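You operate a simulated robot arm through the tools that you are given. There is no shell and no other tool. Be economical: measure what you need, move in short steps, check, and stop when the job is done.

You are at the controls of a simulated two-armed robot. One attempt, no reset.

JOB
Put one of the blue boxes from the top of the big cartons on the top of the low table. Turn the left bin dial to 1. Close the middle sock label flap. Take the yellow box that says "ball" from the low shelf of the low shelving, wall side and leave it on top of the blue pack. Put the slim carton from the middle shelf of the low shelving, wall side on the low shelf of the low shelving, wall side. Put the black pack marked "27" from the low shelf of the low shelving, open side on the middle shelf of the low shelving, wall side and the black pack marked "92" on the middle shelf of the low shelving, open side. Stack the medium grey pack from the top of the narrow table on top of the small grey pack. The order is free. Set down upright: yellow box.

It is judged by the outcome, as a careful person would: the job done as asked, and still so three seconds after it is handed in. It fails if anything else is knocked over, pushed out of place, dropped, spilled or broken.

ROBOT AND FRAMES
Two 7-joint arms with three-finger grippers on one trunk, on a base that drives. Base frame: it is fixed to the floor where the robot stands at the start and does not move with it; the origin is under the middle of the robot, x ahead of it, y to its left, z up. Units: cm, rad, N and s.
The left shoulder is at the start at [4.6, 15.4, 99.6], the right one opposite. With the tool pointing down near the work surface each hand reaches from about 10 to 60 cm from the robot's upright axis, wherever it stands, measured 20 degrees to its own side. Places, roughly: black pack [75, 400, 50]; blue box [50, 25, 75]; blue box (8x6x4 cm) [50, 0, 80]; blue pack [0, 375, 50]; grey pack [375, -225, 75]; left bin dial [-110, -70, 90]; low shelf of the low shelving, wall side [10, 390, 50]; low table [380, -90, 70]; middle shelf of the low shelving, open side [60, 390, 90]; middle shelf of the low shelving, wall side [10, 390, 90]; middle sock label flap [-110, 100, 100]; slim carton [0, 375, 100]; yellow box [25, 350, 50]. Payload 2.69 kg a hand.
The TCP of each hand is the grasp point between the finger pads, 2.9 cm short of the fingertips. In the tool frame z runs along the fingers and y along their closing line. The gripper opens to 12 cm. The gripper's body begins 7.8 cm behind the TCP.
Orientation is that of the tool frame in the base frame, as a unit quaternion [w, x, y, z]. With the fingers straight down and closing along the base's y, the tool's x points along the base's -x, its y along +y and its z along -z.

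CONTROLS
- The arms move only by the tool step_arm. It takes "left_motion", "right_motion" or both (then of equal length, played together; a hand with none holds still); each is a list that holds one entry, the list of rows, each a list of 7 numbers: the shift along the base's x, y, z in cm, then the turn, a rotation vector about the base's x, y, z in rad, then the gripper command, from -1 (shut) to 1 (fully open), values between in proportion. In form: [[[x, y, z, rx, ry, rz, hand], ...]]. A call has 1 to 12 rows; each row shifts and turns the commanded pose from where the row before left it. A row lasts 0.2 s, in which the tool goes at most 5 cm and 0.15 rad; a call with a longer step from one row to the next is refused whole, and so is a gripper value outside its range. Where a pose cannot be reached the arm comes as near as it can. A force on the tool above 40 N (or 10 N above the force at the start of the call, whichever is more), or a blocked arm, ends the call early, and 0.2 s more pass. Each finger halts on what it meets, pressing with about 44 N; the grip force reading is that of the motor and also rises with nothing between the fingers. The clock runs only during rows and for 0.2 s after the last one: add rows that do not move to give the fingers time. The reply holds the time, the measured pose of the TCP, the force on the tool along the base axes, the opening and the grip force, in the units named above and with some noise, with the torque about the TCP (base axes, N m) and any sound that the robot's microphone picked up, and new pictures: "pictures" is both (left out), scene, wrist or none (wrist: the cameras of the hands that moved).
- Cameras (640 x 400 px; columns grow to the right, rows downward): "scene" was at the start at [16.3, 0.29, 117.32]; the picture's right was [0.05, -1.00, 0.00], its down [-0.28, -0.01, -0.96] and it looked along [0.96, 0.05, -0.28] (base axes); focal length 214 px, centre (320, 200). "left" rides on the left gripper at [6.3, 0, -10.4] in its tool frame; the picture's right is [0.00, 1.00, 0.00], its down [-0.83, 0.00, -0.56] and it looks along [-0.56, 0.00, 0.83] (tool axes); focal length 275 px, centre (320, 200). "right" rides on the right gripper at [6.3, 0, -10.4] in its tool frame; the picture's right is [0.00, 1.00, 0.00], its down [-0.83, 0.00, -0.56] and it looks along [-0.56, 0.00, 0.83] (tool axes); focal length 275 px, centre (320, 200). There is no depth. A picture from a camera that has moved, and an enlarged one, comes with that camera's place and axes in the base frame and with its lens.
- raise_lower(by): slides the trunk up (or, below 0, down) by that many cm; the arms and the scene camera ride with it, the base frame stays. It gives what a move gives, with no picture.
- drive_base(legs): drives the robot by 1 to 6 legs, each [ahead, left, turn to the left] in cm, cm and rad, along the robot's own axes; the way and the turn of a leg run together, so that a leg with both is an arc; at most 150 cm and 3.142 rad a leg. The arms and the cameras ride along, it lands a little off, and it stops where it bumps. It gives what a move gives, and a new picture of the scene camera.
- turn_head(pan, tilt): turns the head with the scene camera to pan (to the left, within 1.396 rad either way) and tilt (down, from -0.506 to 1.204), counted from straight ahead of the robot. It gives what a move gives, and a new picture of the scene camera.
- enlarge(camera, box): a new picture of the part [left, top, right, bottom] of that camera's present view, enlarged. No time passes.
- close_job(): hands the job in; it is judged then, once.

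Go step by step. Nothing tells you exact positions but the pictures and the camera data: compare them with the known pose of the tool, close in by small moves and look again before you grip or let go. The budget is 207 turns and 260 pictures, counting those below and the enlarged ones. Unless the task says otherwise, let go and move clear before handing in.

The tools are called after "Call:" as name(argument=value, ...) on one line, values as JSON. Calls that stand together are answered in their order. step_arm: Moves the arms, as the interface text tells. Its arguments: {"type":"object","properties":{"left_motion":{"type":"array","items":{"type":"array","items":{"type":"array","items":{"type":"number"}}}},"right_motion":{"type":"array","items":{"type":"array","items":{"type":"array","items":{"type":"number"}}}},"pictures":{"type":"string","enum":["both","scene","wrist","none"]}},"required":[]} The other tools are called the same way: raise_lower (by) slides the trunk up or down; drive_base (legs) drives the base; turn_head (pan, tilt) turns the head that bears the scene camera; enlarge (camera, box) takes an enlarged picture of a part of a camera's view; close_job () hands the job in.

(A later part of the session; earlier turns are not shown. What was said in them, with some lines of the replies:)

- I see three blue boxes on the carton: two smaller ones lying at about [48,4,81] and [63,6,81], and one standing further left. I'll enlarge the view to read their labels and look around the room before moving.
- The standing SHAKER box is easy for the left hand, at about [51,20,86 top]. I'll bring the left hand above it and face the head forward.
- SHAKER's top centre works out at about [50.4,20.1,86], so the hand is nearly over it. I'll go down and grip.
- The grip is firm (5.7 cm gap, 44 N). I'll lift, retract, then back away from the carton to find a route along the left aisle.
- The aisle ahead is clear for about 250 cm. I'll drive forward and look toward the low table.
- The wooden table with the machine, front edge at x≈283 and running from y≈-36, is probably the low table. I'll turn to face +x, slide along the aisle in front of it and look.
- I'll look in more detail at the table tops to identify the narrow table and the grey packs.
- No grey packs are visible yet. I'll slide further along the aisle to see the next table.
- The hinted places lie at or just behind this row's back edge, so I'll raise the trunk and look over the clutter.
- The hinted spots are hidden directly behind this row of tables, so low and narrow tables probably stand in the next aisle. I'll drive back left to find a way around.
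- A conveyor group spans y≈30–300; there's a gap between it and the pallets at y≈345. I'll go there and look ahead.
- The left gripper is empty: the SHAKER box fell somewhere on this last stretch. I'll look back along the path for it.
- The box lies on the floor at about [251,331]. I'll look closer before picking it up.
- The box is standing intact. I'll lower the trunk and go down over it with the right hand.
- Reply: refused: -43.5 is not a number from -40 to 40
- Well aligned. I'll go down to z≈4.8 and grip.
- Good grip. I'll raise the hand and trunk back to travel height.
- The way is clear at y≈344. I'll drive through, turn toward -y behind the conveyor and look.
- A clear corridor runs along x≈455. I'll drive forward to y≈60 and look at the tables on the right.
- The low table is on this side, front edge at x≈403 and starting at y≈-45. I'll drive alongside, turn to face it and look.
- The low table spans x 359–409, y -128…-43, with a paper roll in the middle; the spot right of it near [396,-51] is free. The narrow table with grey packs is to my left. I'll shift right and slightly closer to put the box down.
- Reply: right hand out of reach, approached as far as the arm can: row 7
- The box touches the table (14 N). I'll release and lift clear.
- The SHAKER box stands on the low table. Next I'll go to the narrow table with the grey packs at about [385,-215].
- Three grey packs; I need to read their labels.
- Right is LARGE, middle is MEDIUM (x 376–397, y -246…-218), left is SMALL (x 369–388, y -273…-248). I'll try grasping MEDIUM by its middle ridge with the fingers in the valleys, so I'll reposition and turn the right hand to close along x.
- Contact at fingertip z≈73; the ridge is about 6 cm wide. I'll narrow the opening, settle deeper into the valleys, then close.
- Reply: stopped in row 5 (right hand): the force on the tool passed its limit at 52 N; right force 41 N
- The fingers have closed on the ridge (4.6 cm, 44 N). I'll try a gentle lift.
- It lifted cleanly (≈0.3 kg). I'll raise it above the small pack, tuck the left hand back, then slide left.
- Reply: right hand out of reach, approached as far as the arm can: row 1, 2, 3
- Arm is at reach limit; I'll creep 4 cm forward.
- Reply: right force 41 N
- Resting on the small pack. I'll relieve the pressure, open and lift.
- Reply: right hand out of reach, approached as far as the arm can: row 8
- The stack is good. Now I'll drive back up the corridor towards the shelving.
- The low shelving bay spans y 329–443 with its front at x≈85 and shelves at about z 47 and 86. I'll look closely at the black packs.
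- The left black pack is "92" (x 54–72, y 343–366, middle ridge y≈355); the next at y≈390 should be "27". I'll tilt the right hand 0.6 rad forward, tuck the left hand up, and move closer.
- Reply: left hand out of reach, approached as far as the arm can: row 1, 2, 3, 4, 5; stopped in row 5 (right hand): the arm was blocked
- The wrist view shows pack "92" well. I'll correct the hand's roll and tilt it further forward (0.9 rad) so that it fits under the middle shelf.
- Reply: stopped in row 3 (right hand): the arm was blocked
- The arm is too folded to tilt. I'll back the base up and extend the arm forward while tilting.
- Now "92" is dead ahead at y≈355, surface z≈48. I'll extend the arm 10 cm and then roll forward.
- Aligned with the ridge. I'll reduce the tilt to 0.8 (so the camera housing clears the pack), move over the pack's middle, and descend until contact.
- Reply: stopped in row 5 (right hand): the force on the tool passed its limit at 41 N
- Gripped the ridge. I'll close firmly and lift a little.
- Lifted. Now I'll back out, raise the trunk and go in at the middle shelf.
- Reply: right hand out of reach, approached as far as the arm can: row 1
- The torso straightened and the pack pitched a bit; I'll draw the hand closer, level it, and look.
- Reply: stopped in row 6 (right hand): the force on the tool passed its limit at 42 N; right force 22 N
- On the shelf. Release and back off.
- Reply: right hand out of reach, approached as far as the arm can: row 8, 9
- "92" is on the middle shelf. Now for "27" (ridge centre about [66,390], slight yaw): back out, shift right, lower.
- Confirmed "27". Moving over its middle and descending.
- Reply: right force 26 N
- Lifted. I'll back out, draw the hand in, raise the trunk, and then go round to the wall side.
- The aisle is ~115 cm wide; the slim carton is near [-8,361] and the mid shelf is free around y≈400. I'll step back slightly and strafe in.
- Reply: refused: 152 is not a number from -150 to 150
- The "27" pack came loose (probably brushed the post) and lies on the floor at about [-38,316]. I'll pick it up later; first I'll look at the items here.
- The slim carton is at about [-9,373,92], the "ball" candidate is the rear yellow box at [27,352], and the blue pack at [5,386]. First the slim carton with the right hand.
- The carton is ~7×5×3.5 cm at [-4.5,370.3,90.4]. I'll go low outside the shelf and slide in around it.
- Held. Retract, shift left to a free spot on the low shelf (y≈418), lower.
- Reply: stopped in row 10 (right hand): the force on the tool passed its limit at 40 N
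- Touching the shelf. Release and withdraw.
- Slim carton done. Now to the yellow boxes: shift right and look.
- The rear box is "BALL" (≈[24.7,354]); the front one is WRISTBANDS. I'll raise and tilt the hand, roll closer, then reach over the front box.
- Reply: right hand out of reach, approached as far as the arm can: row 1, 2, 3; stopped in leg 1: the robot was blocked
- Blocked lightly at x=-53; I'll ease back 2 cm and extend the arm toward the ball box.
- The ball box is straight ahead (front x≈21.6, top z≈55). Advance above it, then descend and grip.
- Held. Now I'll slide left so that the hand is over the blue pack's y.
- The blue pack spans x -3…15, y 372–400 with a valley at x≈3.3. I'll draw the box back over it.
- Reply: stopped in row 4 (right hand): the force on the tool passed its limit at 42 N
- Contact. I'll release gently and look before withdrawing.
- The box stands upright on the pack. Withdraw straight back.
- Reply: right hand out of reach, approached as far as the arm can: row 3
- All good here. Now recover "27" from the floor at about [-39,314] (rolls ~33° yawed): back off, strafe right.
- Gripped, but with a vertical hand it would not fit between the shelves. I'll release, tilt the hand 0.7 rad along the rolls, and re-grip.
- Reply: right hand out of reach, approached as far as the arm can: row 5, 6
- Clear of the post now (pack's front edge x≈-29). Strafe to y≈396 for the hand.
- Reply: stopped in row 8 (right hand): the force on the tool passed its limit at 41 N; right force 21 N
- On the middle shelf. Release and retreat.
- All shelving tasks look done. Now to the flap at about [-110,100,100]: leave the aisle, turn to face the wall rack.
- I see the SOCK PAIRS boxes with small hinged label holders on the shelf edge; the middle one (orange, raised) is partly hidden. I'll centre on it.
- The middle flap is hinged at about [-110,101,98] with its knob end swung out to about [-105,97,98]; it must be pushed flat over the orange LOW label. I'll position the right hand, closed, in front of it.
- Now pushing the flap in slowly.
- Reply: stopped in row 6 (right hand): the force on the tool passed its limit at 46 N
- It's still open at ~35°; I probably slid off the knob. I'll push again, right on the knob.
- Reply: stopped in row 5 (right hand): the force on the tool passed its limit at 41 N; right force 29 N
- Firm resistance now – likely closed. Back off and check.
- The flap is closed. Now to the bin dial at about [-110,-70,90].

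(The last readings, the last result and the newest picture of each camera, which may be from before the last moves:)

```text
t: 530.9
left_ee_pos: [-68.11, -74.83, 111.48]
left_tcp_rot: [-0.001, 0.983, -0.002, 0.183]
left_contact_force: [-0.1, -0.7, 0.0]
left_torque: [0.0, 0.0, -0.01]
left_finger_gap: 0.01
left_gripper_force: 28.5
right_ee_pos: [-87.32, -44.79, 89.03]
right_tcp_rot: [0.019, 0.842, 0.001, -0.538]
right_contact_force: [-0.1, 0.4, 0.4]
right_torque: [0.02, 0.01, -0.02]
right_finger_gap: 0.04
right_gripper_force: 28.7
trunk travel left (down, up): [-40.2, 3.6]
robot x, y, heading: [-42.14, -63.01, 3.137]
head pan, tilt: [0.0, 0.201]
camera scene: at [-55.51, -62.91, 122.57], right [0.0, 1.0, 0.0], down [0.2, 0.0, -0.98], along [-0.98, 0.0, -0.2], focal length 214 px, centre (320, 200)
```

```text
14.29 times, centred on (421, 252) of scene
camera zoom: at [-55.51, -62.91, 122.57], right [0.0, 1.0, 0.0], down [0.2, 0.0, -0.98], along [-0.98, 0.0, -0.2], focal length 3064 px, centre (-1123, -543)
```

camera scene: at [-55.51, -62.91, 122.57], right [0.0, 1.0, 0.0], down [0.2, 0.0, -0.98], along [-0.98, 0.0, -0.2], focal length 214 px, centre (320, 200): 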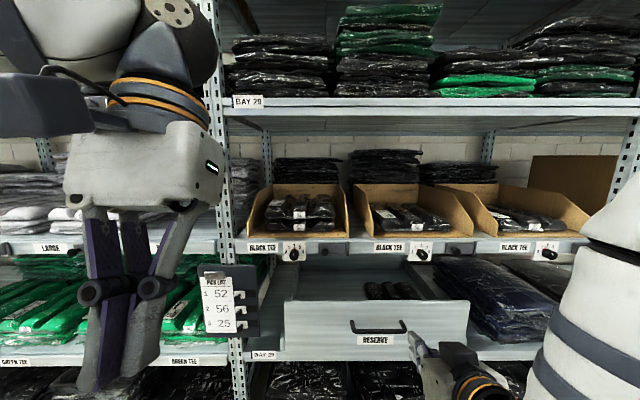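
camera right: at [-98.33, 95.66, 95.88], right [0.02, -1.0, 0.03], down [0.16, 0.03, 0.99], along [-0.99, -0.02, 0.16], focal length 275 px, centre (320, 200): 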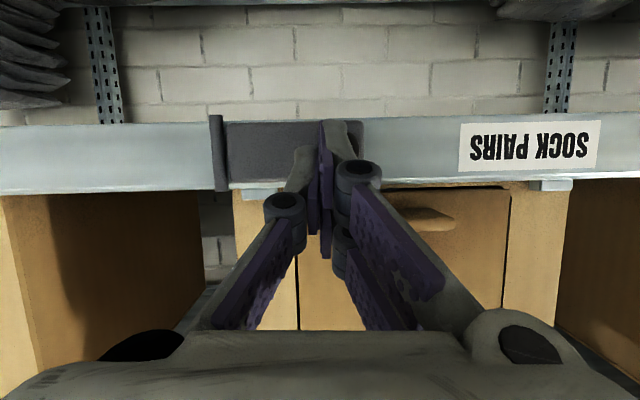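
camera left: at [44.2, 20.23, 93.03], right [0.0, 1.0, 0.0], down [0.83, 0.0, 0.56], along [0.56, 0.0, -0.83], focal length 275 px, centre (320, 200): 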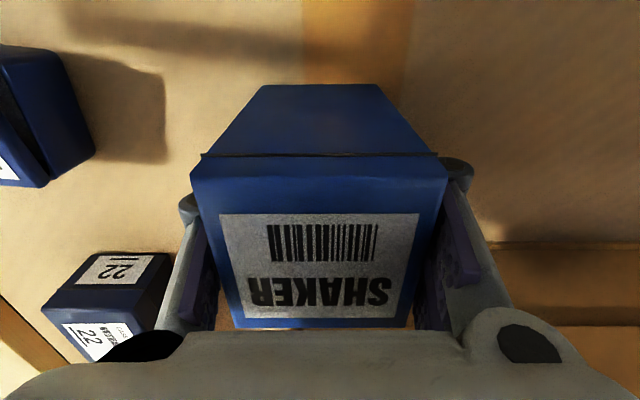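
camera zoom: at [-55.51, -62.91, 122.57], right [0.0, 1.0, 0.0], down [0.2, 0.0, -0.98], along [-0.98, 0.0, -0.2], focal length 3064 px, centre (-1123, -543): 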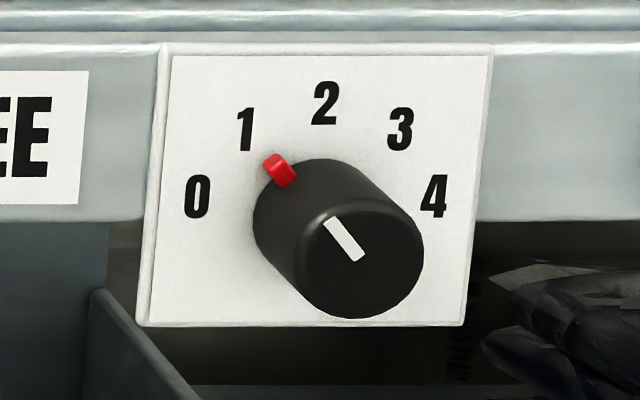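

The left dial (knob at about [-113,-70.4,94.5]) points to 2; it must go counter-clockwise ~40° to 1. I'll place the right hand in front of it.

Call:
drive_base(legs=[[0, 25.6, 0], [9, 0, 0]])

Call:
step_arm(right_motion=[[[0, 0, 3, 0, -0.14, 0, -0.15], [0, 0, 3, 0, 0, 0, -0.15], [-2, 0, 1.5, 0, 0, 0, -0.15], [0, 0, 0, 0, 0, 0, -0.15]]], pictures="both")

```text
t: 534.2
left_ee_pos: [-77.05, -100.22, 111.47]
left_tcp_rot: [-0.001, 0.983, -0.003, 0.183]
left_contact_force: [-0.4, -0.7, -0.2]
left_torque: [0.01, -0.07, 0.01]
left_finger_gap: 0.01
left_gripper_force: 28.6
right_ee_pos: [-96.33, -70.09, 88.98]
right_tcp_rot: [0.018, 0.843, 0.0, -0.538]
right_contact_force: [0.0, 0.5, 0.0]
right_torque: [0.0, 0.05, 0.0]
right_finger_gap: 0.0
right_gripper_force: 28.5
trunk travel left (down, up): [-40.2, 3.6]
robot x, y, heading: [-50.99, -88.0, 3.136]
head pan, tilt: [0.0, 0.201]
camera scene: at [-64.64, -88.3, 122.56], right [0.01, 1.0, 0.0], down [0.2, 0.0, -0.98], along [-0.98, 0.01, -0.2], focal length 214 px, centre (320, 200)
```

scene: 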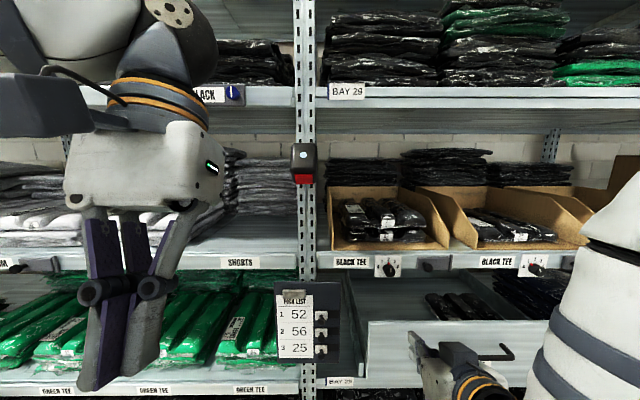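

```text
t: 535.2
left_ee_pos: [-77.01, -100.4, 111.46]
left_tcp_rot: [-0.001, 0.983, -0.003, 0.183]
left_contact_force: [0.2, -0.1, -0.6]
left_torque: [-0.01, -0.04, 0.0]
left_finger_gap: 0.02
left_gripper_force: 28.5
right_ee_pos: [-98.33, -70.21, 96.47]
right_tcp_rot: [0.018, 0.878, -0.002, -0.478]
right_contact_force: [0.0, 0.1, -0.7]
right_torque: [0.01, -0.03, 0.02]
right_finger_gap: 5.1
right_gripper_force: 0.1
trunk travel left (down, up): [-40.2, 3.6]
robot x, y, heading: [-50.6, -88.27, 3.137]
head pan, tilt: [0.0, 0.201]
camera scene: at [-64.55, -88.29, 122.57], right [0.01, 1.0, 0.0], down [0.2, 0.0, -0.98], along [-0.98, 0.01, -0.2], focal length 214 px, centre (320, 200)
camera right: at [-86.15, -69.93, 96.9], right [0.02, -1.0, 0.03], down [0.02, 0.03, 1.0], along [-1.0, -0.02, 0.02], focal length 275 px, centre (320, 200)
```

scene: 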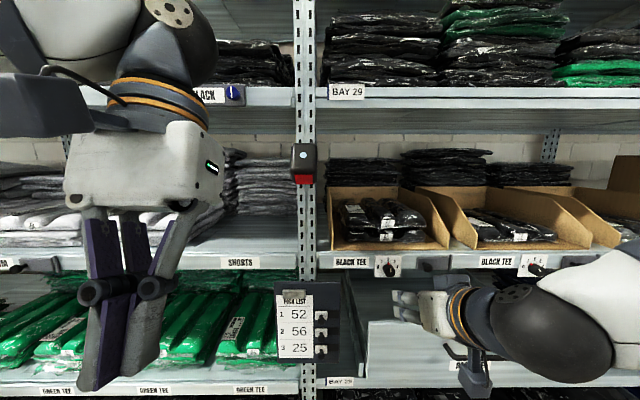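
right: 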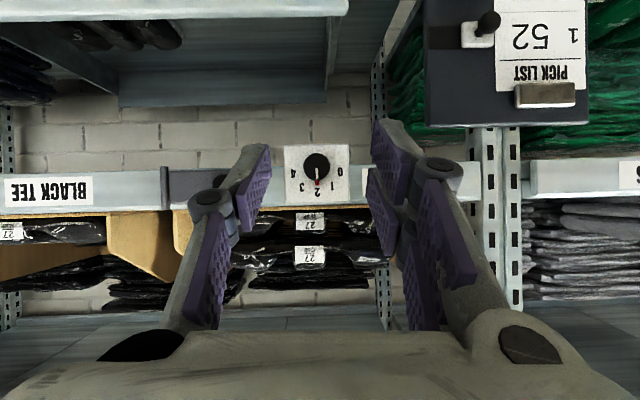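

Call:
step_arm(right_motion=[[[-4, 0, 0, 0, 0, 0, -0.15], [-4, 0, -0.4, 0, 0, 0, -0.15], [-3, 0, -0.5, 0, 0, 0, -0.15], [-1.2, 0, -0.3, 0, 0, 0, -0.15], [0, 0, 0, 0, 0, 0, -0.15]]], pictures="both")

```text
t: 536.4
left_ee_pos: [-77.18, -100.26, 111.53]
left_tcp_rot: [-0.001, 0.983, -0.003, 0.184]
left_contact_force: [-1.2, -0.1, -0.4]
left_torque: [0.0, 0.03, -0.02]
left_finger_gap: 0.0
left_gripper_force: 28.6
right_ee_pos: [-110.6, -70.22, 95.29]
right_tcp_rot: [0.018, 0.878, -0.002, -0.478]
right_contact_force: [0.0, 0.3, 0.8]
right_torque: [0.01, 0.04, 0.0]
right_finger_gap: 5.11
right_gripper_force: 0.1
trunk travel left (down, up): [-40.2, 3.6]
robot x, y, heading: [-51.07, -88.25, 3.135]
head pan, tilt: [0.0, 0.201]
camera scene: at [-64.55, -88.3, 122.57], right [0.01, 1.0, 0.0], down [0.2, 0.0, -0.98], along [-0.98, 0.01, -0.2], focal length 214 px, centre (320, 200)
camera right: at [-98.38, -69.96, 95.66], right [0.02, -1.0, 0.03], down [0.02, 0.03, 1.0], along [-1.0, -0.02, 0.02], focal length 275 px, centre (320, 200)
```

scene: 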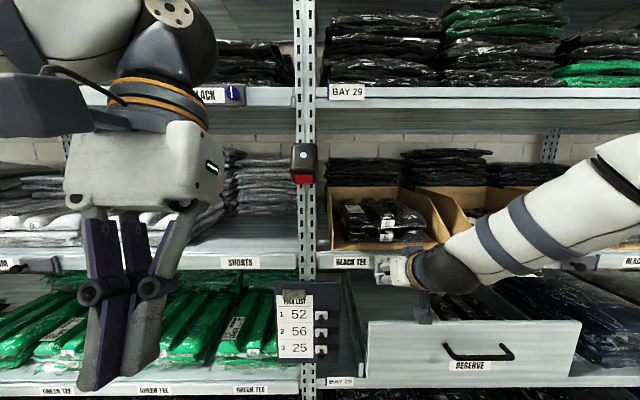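
right: 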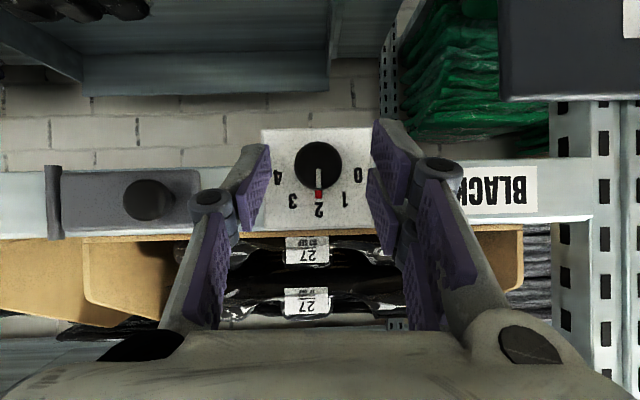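

Call:
step_arm(right_motion=[[[-0.5, 0, 0.3, 0, 0, 0, -0.15], [-0.6, 0, 0.2, 0, 0, 0, -0.15], [0, 0, 0, 0, 0, 0, -0.5], [0, 0, 0, 0, 0, 0, -1], [0, 0, 0, 0, 0, 0, -1]]], pictures="wrist")

```text
t: 537.6
left_ee_pos: [-77.05, -100.29, 111.51]
left_tcp_rot: [0.0, 0.983, -0.003, 0.183]
left_contact_force: [-0.8, -0.7, -0.5]
left_torque: [0.0, 0.0, -0.02]
left_finger_gap: 0.02
left_gripper_force: 28.8
right_ee_pos: [-111.57, -70.01, 95.79]
right_tcp_rot: [0.016, 0.878, -0.003, -0.479]
right_contact_force: [-0.6, 4.3, -0.1]
right_torque: [0.05, -0.03, -0.17]
right_finger_gap: 2.64
right_gripper_force: 45.5
trunk travel left (down, up): [-40.2, 3.6]
robot x, y, heading: [-50.68, -87.96, 3.138]
head pan, tilt: [0.0, 0.201]
camera right: at [-99.54, -69.87, 96.14], right [0.02, -1.0, 0.03], down [0.02, 0.03, 1.0], along [-1.0, -0.01, 0.02], focal length 275 px, centre (320, 200)
```

right: 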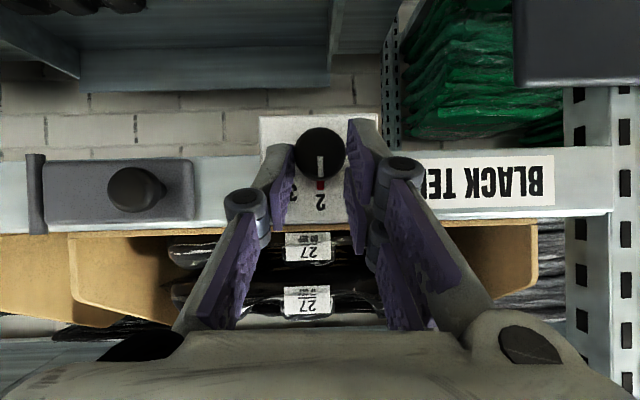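

The knob is gripped. Rotate counter-clockwise by ~0.78 rad about the dial axis.

Call:
step_arm(right_motion=[[[0, -0.25, -0.02, 0.14, 0, 0, -1], [0, -0.25, -0.05, 0.14, 0, 0, -1], [0, -0.24, -0.09, 0.14, 0, 0, -1], [0, -0.22, -0.12, 0.14, 0, 0, -1], [0, -0.2, -0.14, 0.14, 0, 0, -1], [0, -0.1, -0.08, 0.085, 0, 0, -1], [0, 0, 0, 0, 0, 0, -1]]], pictures="wrist")

```text
t: 539.2
left_ee_pos: [-76.96, -100.27, 111.42]
left_tcp_rot: [0.0, 0.983, -0.004, 0.183]
left_contact_force: [0.1, -1.3, 0.3]
left_torque: [-0.01, 0.04, 0.02]
left_finger_gap: 0.0
left_gripper_force: 28.2
right_ee_pos: [-111.59, -71.47, 95.32]
right_tcp_rot: [-0.319, 0.818, 0.181, -0.443]
right_contact_force: [-0.8, 6.6, 5.1]
right_torque: [0.13, -0.06, -0.33]
right_finger_gap: 2.64
right_gripper_force: 44.9
trunk travel left (down, up): [-40.2, 3.6]
robot x, y, heading: [-50.68, -88.33, 3.134]
head pan, tilt: [0.0, 0.201]
camera right: at [-99.52, -71.49, 95.72], right [0.01, -0.73, -0.69], down [0.02, -0.69, 0.73], along [-1.0, -0.02, 0.0], focal length 275 px, centre (320, 200)
```

right: 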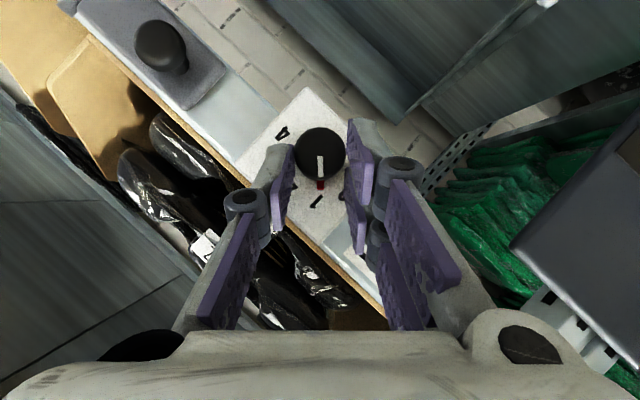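

The red mark now points at 1. Release, back straight off and verify.

Call:
step_arm(right_motion=[[[0, 0, 0, 0, 0, 0, -0.1], [0, 0, 0, 0, 0, 0, -0.1], [0, 0, 0, 0, 0, 0, -0.1], [2, 0, 0, 0, 0, 0, -0.1], [4, 0, 0, 0, 0, 0, -0.1], [4, 0, 0, 0, 0, 0, -0.1], [4, 0, 0, 0, 0, 0, -0.1], [3, 0, 0, 0, 0, 0, -0.1]]], pictures="wrist")

Call:
enlarge(camera="scene", box=[365, 245, 415, 285])

```text
t: 541.0
left_ee_pos: [-76.91, -100.37, 111.43]
left_tcp_rot: [0.0, 0.983, -0.004, 0.183]
left_contact_force: [-0.9, -0.2, -0.7]
left_torque: [0.0, -0.02, 0.0]
left_finger_gap: 0.0
left_gripper_force: 28.7
right_ee_pos: [-94.61, -71.4, 95.46]
right_tcp_rot: [-0.32, 0.818, 0.181, -0.443]
right_contact_force: [0.7, -0.1, -0.6]
right_torque: [0.02, -0.01, -0.01]
right_finger_gap: 5.41
right_gripper_force: 0.0
trunk travel left (down, up): [-40.2, 3.6]
robot x, y, heading: [-50.85, -88.49, 3.137]
head pan, tilt: [0.0, 0.201]
camera right: at [-82.46, -71.5, 95.82], right [0.02, -0.73, -0.69], down [0.02, -0.69, 0.73], along [-1.0, -0.02, 0.0], focal length 275 px, centre (320, 200)
```

right: 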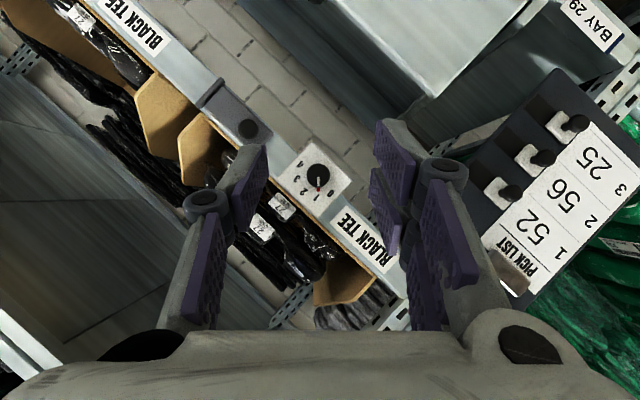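

```text
10.00 times, centred on (390, 265) of scene
camera zoom: at [-64.52, -88.3, 122.58], right [0.01, 1.0, 0.0], down [0.2, 0.0, -0.98], along [-0.98, 0.01, -0.2], focal length 2145 px, centre (-380, -450)
```

zoom: 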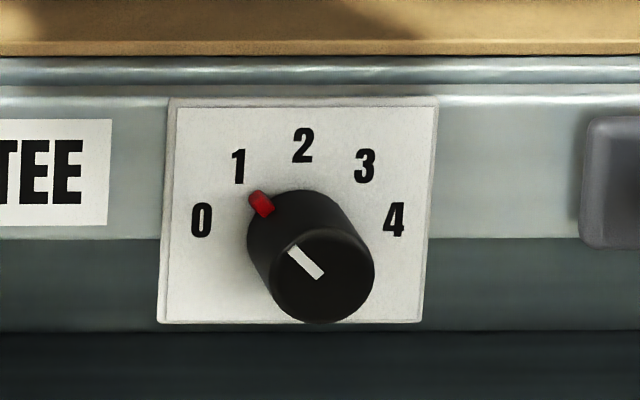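

It's at ~45° while mark 1 is at ~38°, a bit over-rotated. I'll re-grip and turn back ~0.12 rad.

Call:
step_arm(right_motion=[[[-4, 0, 0, 0, 0, 0, -0.1], [-4, 0, 0, 0, 0, 0, -0.1], [-4, 0, -0.1, 0, 0, 0, -0.1], [-4, 0, -0.1, 0, 0, 0, -0.1], [-0.9, 0, 0, 0, 0, 0, -0.1], [0, 0, 0, 0, 0, 0, -0.5], [0, 0, 0, 0, 0, 0, -1], [0, 0, 0, 0, 0, 0, -1], [0, 0.08, 0.08, -0.065, 0, 0, -1], [0, 0.08, 0.08, -0.065, 0, 0, -1], [0, 0, 0, 0, 0, 0, -1]]], pictures="wrist")

Call:
step_arm(right_motion=[[[0, 0, 0, 0, 0, 0, -0.1], [0, 0, 0, 0, 0, 0, -0.1], [0, 0, 0, 0, 0, 0, -0.1], [2, 0, 0, 0, 0, 0, -0.1], [4, 0, 0, 0, 0, 0, -0.1], [4, 0, 0, 0, 0, 0, -0.1], [4, 0, 0, 0, 0, 0, -0.1], [3, 0, 0, 0, 0, 0, -0.1]]], pictures="none")

Call:
enlarge(camera="scene", box=[365, 245, 415, 285])

```text
t: 543.4
left_ee_pos: [-76.91, -100.29, 111.43]
left_tcp_rot: [-0.001, 0.983, -0.003, 0.183]
left_contact_force: [0.6, 0.2, -0.3]
left_torque: [-0.01, -0.02, 0.02]
left_finger_gap: 0.0
left_gripper_force: 28.8
right_ee_pos: [-111.67, -71.12, 95.4]
right_tcp_rot: [-0.266, 0.837, 0.151, -0.454]
right_contact_force: [-7.6, 6.6, 8.4]
right_torque: [0.19, 0.26, -0.25]
right_finger_gap: 2.66
right_gripper_force: 44.6
trunk travel left (down, up): [-40.2, 3.6]
robot x, y, heading: [-51.08, -88.24, 3.139]
head pan, tilt: [0.0, 0.201]
camera right: at [-99.46, -71.19, 95.75], right [0.01, -0.81, -0.59], down [0.02, -0.59, 0.81], along [-1.0, -0.02, 0.01], focal length 275 px, centre (320, 200)
```

right: 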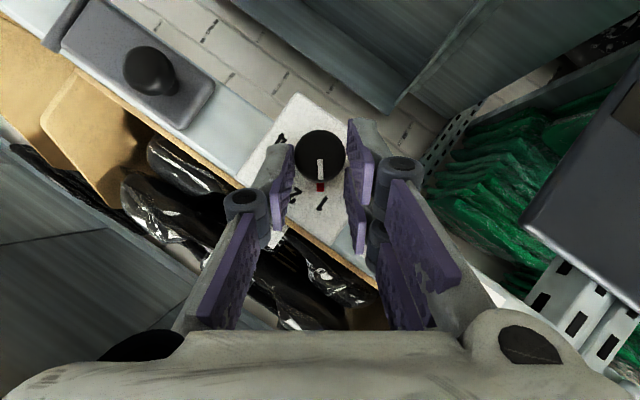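

```text
t: 545.2
left_ee_pos: [-77.08, -100.36, 111.49]
left_tcp_rot: [0.0, 0.983, -0.003, 0.183]
left_contact_force: [0.3, 0.1, -0.2]
left_torque: [0.01, 0.02, -0.01]
left_finger_gap: 0.0
left_gripper_force: 27.6
right_ee_pos: [-94.53, -71.29, 95.33]
right_tcp_rot: [-0.266, 0.837, 0.152, -0.453]
right_contact_force: [0.0, 1.1, -0.1]
right_torque: [0.0, -0.04, 0.0]
right_finger_gap: 5.41
right_gripper_force: 0.0
trunk travel left (down, up): [-40.2, 3.6]
robot x, y, heading: [-50.91, -87.96, 3.136]
head pan, tilt: [0.0, 0.201]
```

```text
10.00 times, centred on (390, 265) of scene
camera zoom: at [-64.53, -88.3, 122.57], right [0.01, 1.0, 0.0], down [0.2, 0.0, -0.98], along [-0.98, 0.01, -0.2], focal length 2145 px, centre (-380, -450)
```

zoom: 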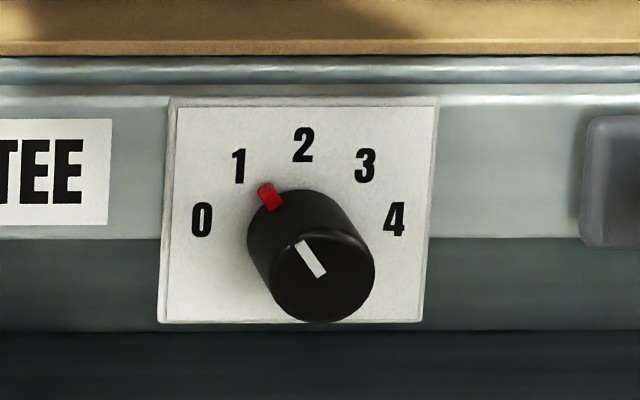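

The dial reads 1 and every part of the job has been seen in place, with both hands clear. I'm handing it in.

Call:
close_job()

```text
The job is handed in.
```

All the items in the job are done and I handed it in. Two of the packs slipped from the gripper on the way: the blue SHAKER box near the conveyors and the black pack "27" in the shelving aisle. Both fell to the floor; I picked them up and put them where they belong, and neither looked damaged.

- **Blue box:** the SHAKER box stands on the low table, beside the paper roll.
- **Left bin dial:** it points at 1.
- **Middle sock label flap:** closed over the orange label.
- **Yellow "ball" box:** upright on top of the blue pack.
- **Slim carton:** on the low shelf, wall side.
- **Black packs:** "27" is on the middle shelf, wall side, and "92" is on the middle shelf, open side.
- **Grey packs:** the medium pack is on top of the small one on the narrow table.
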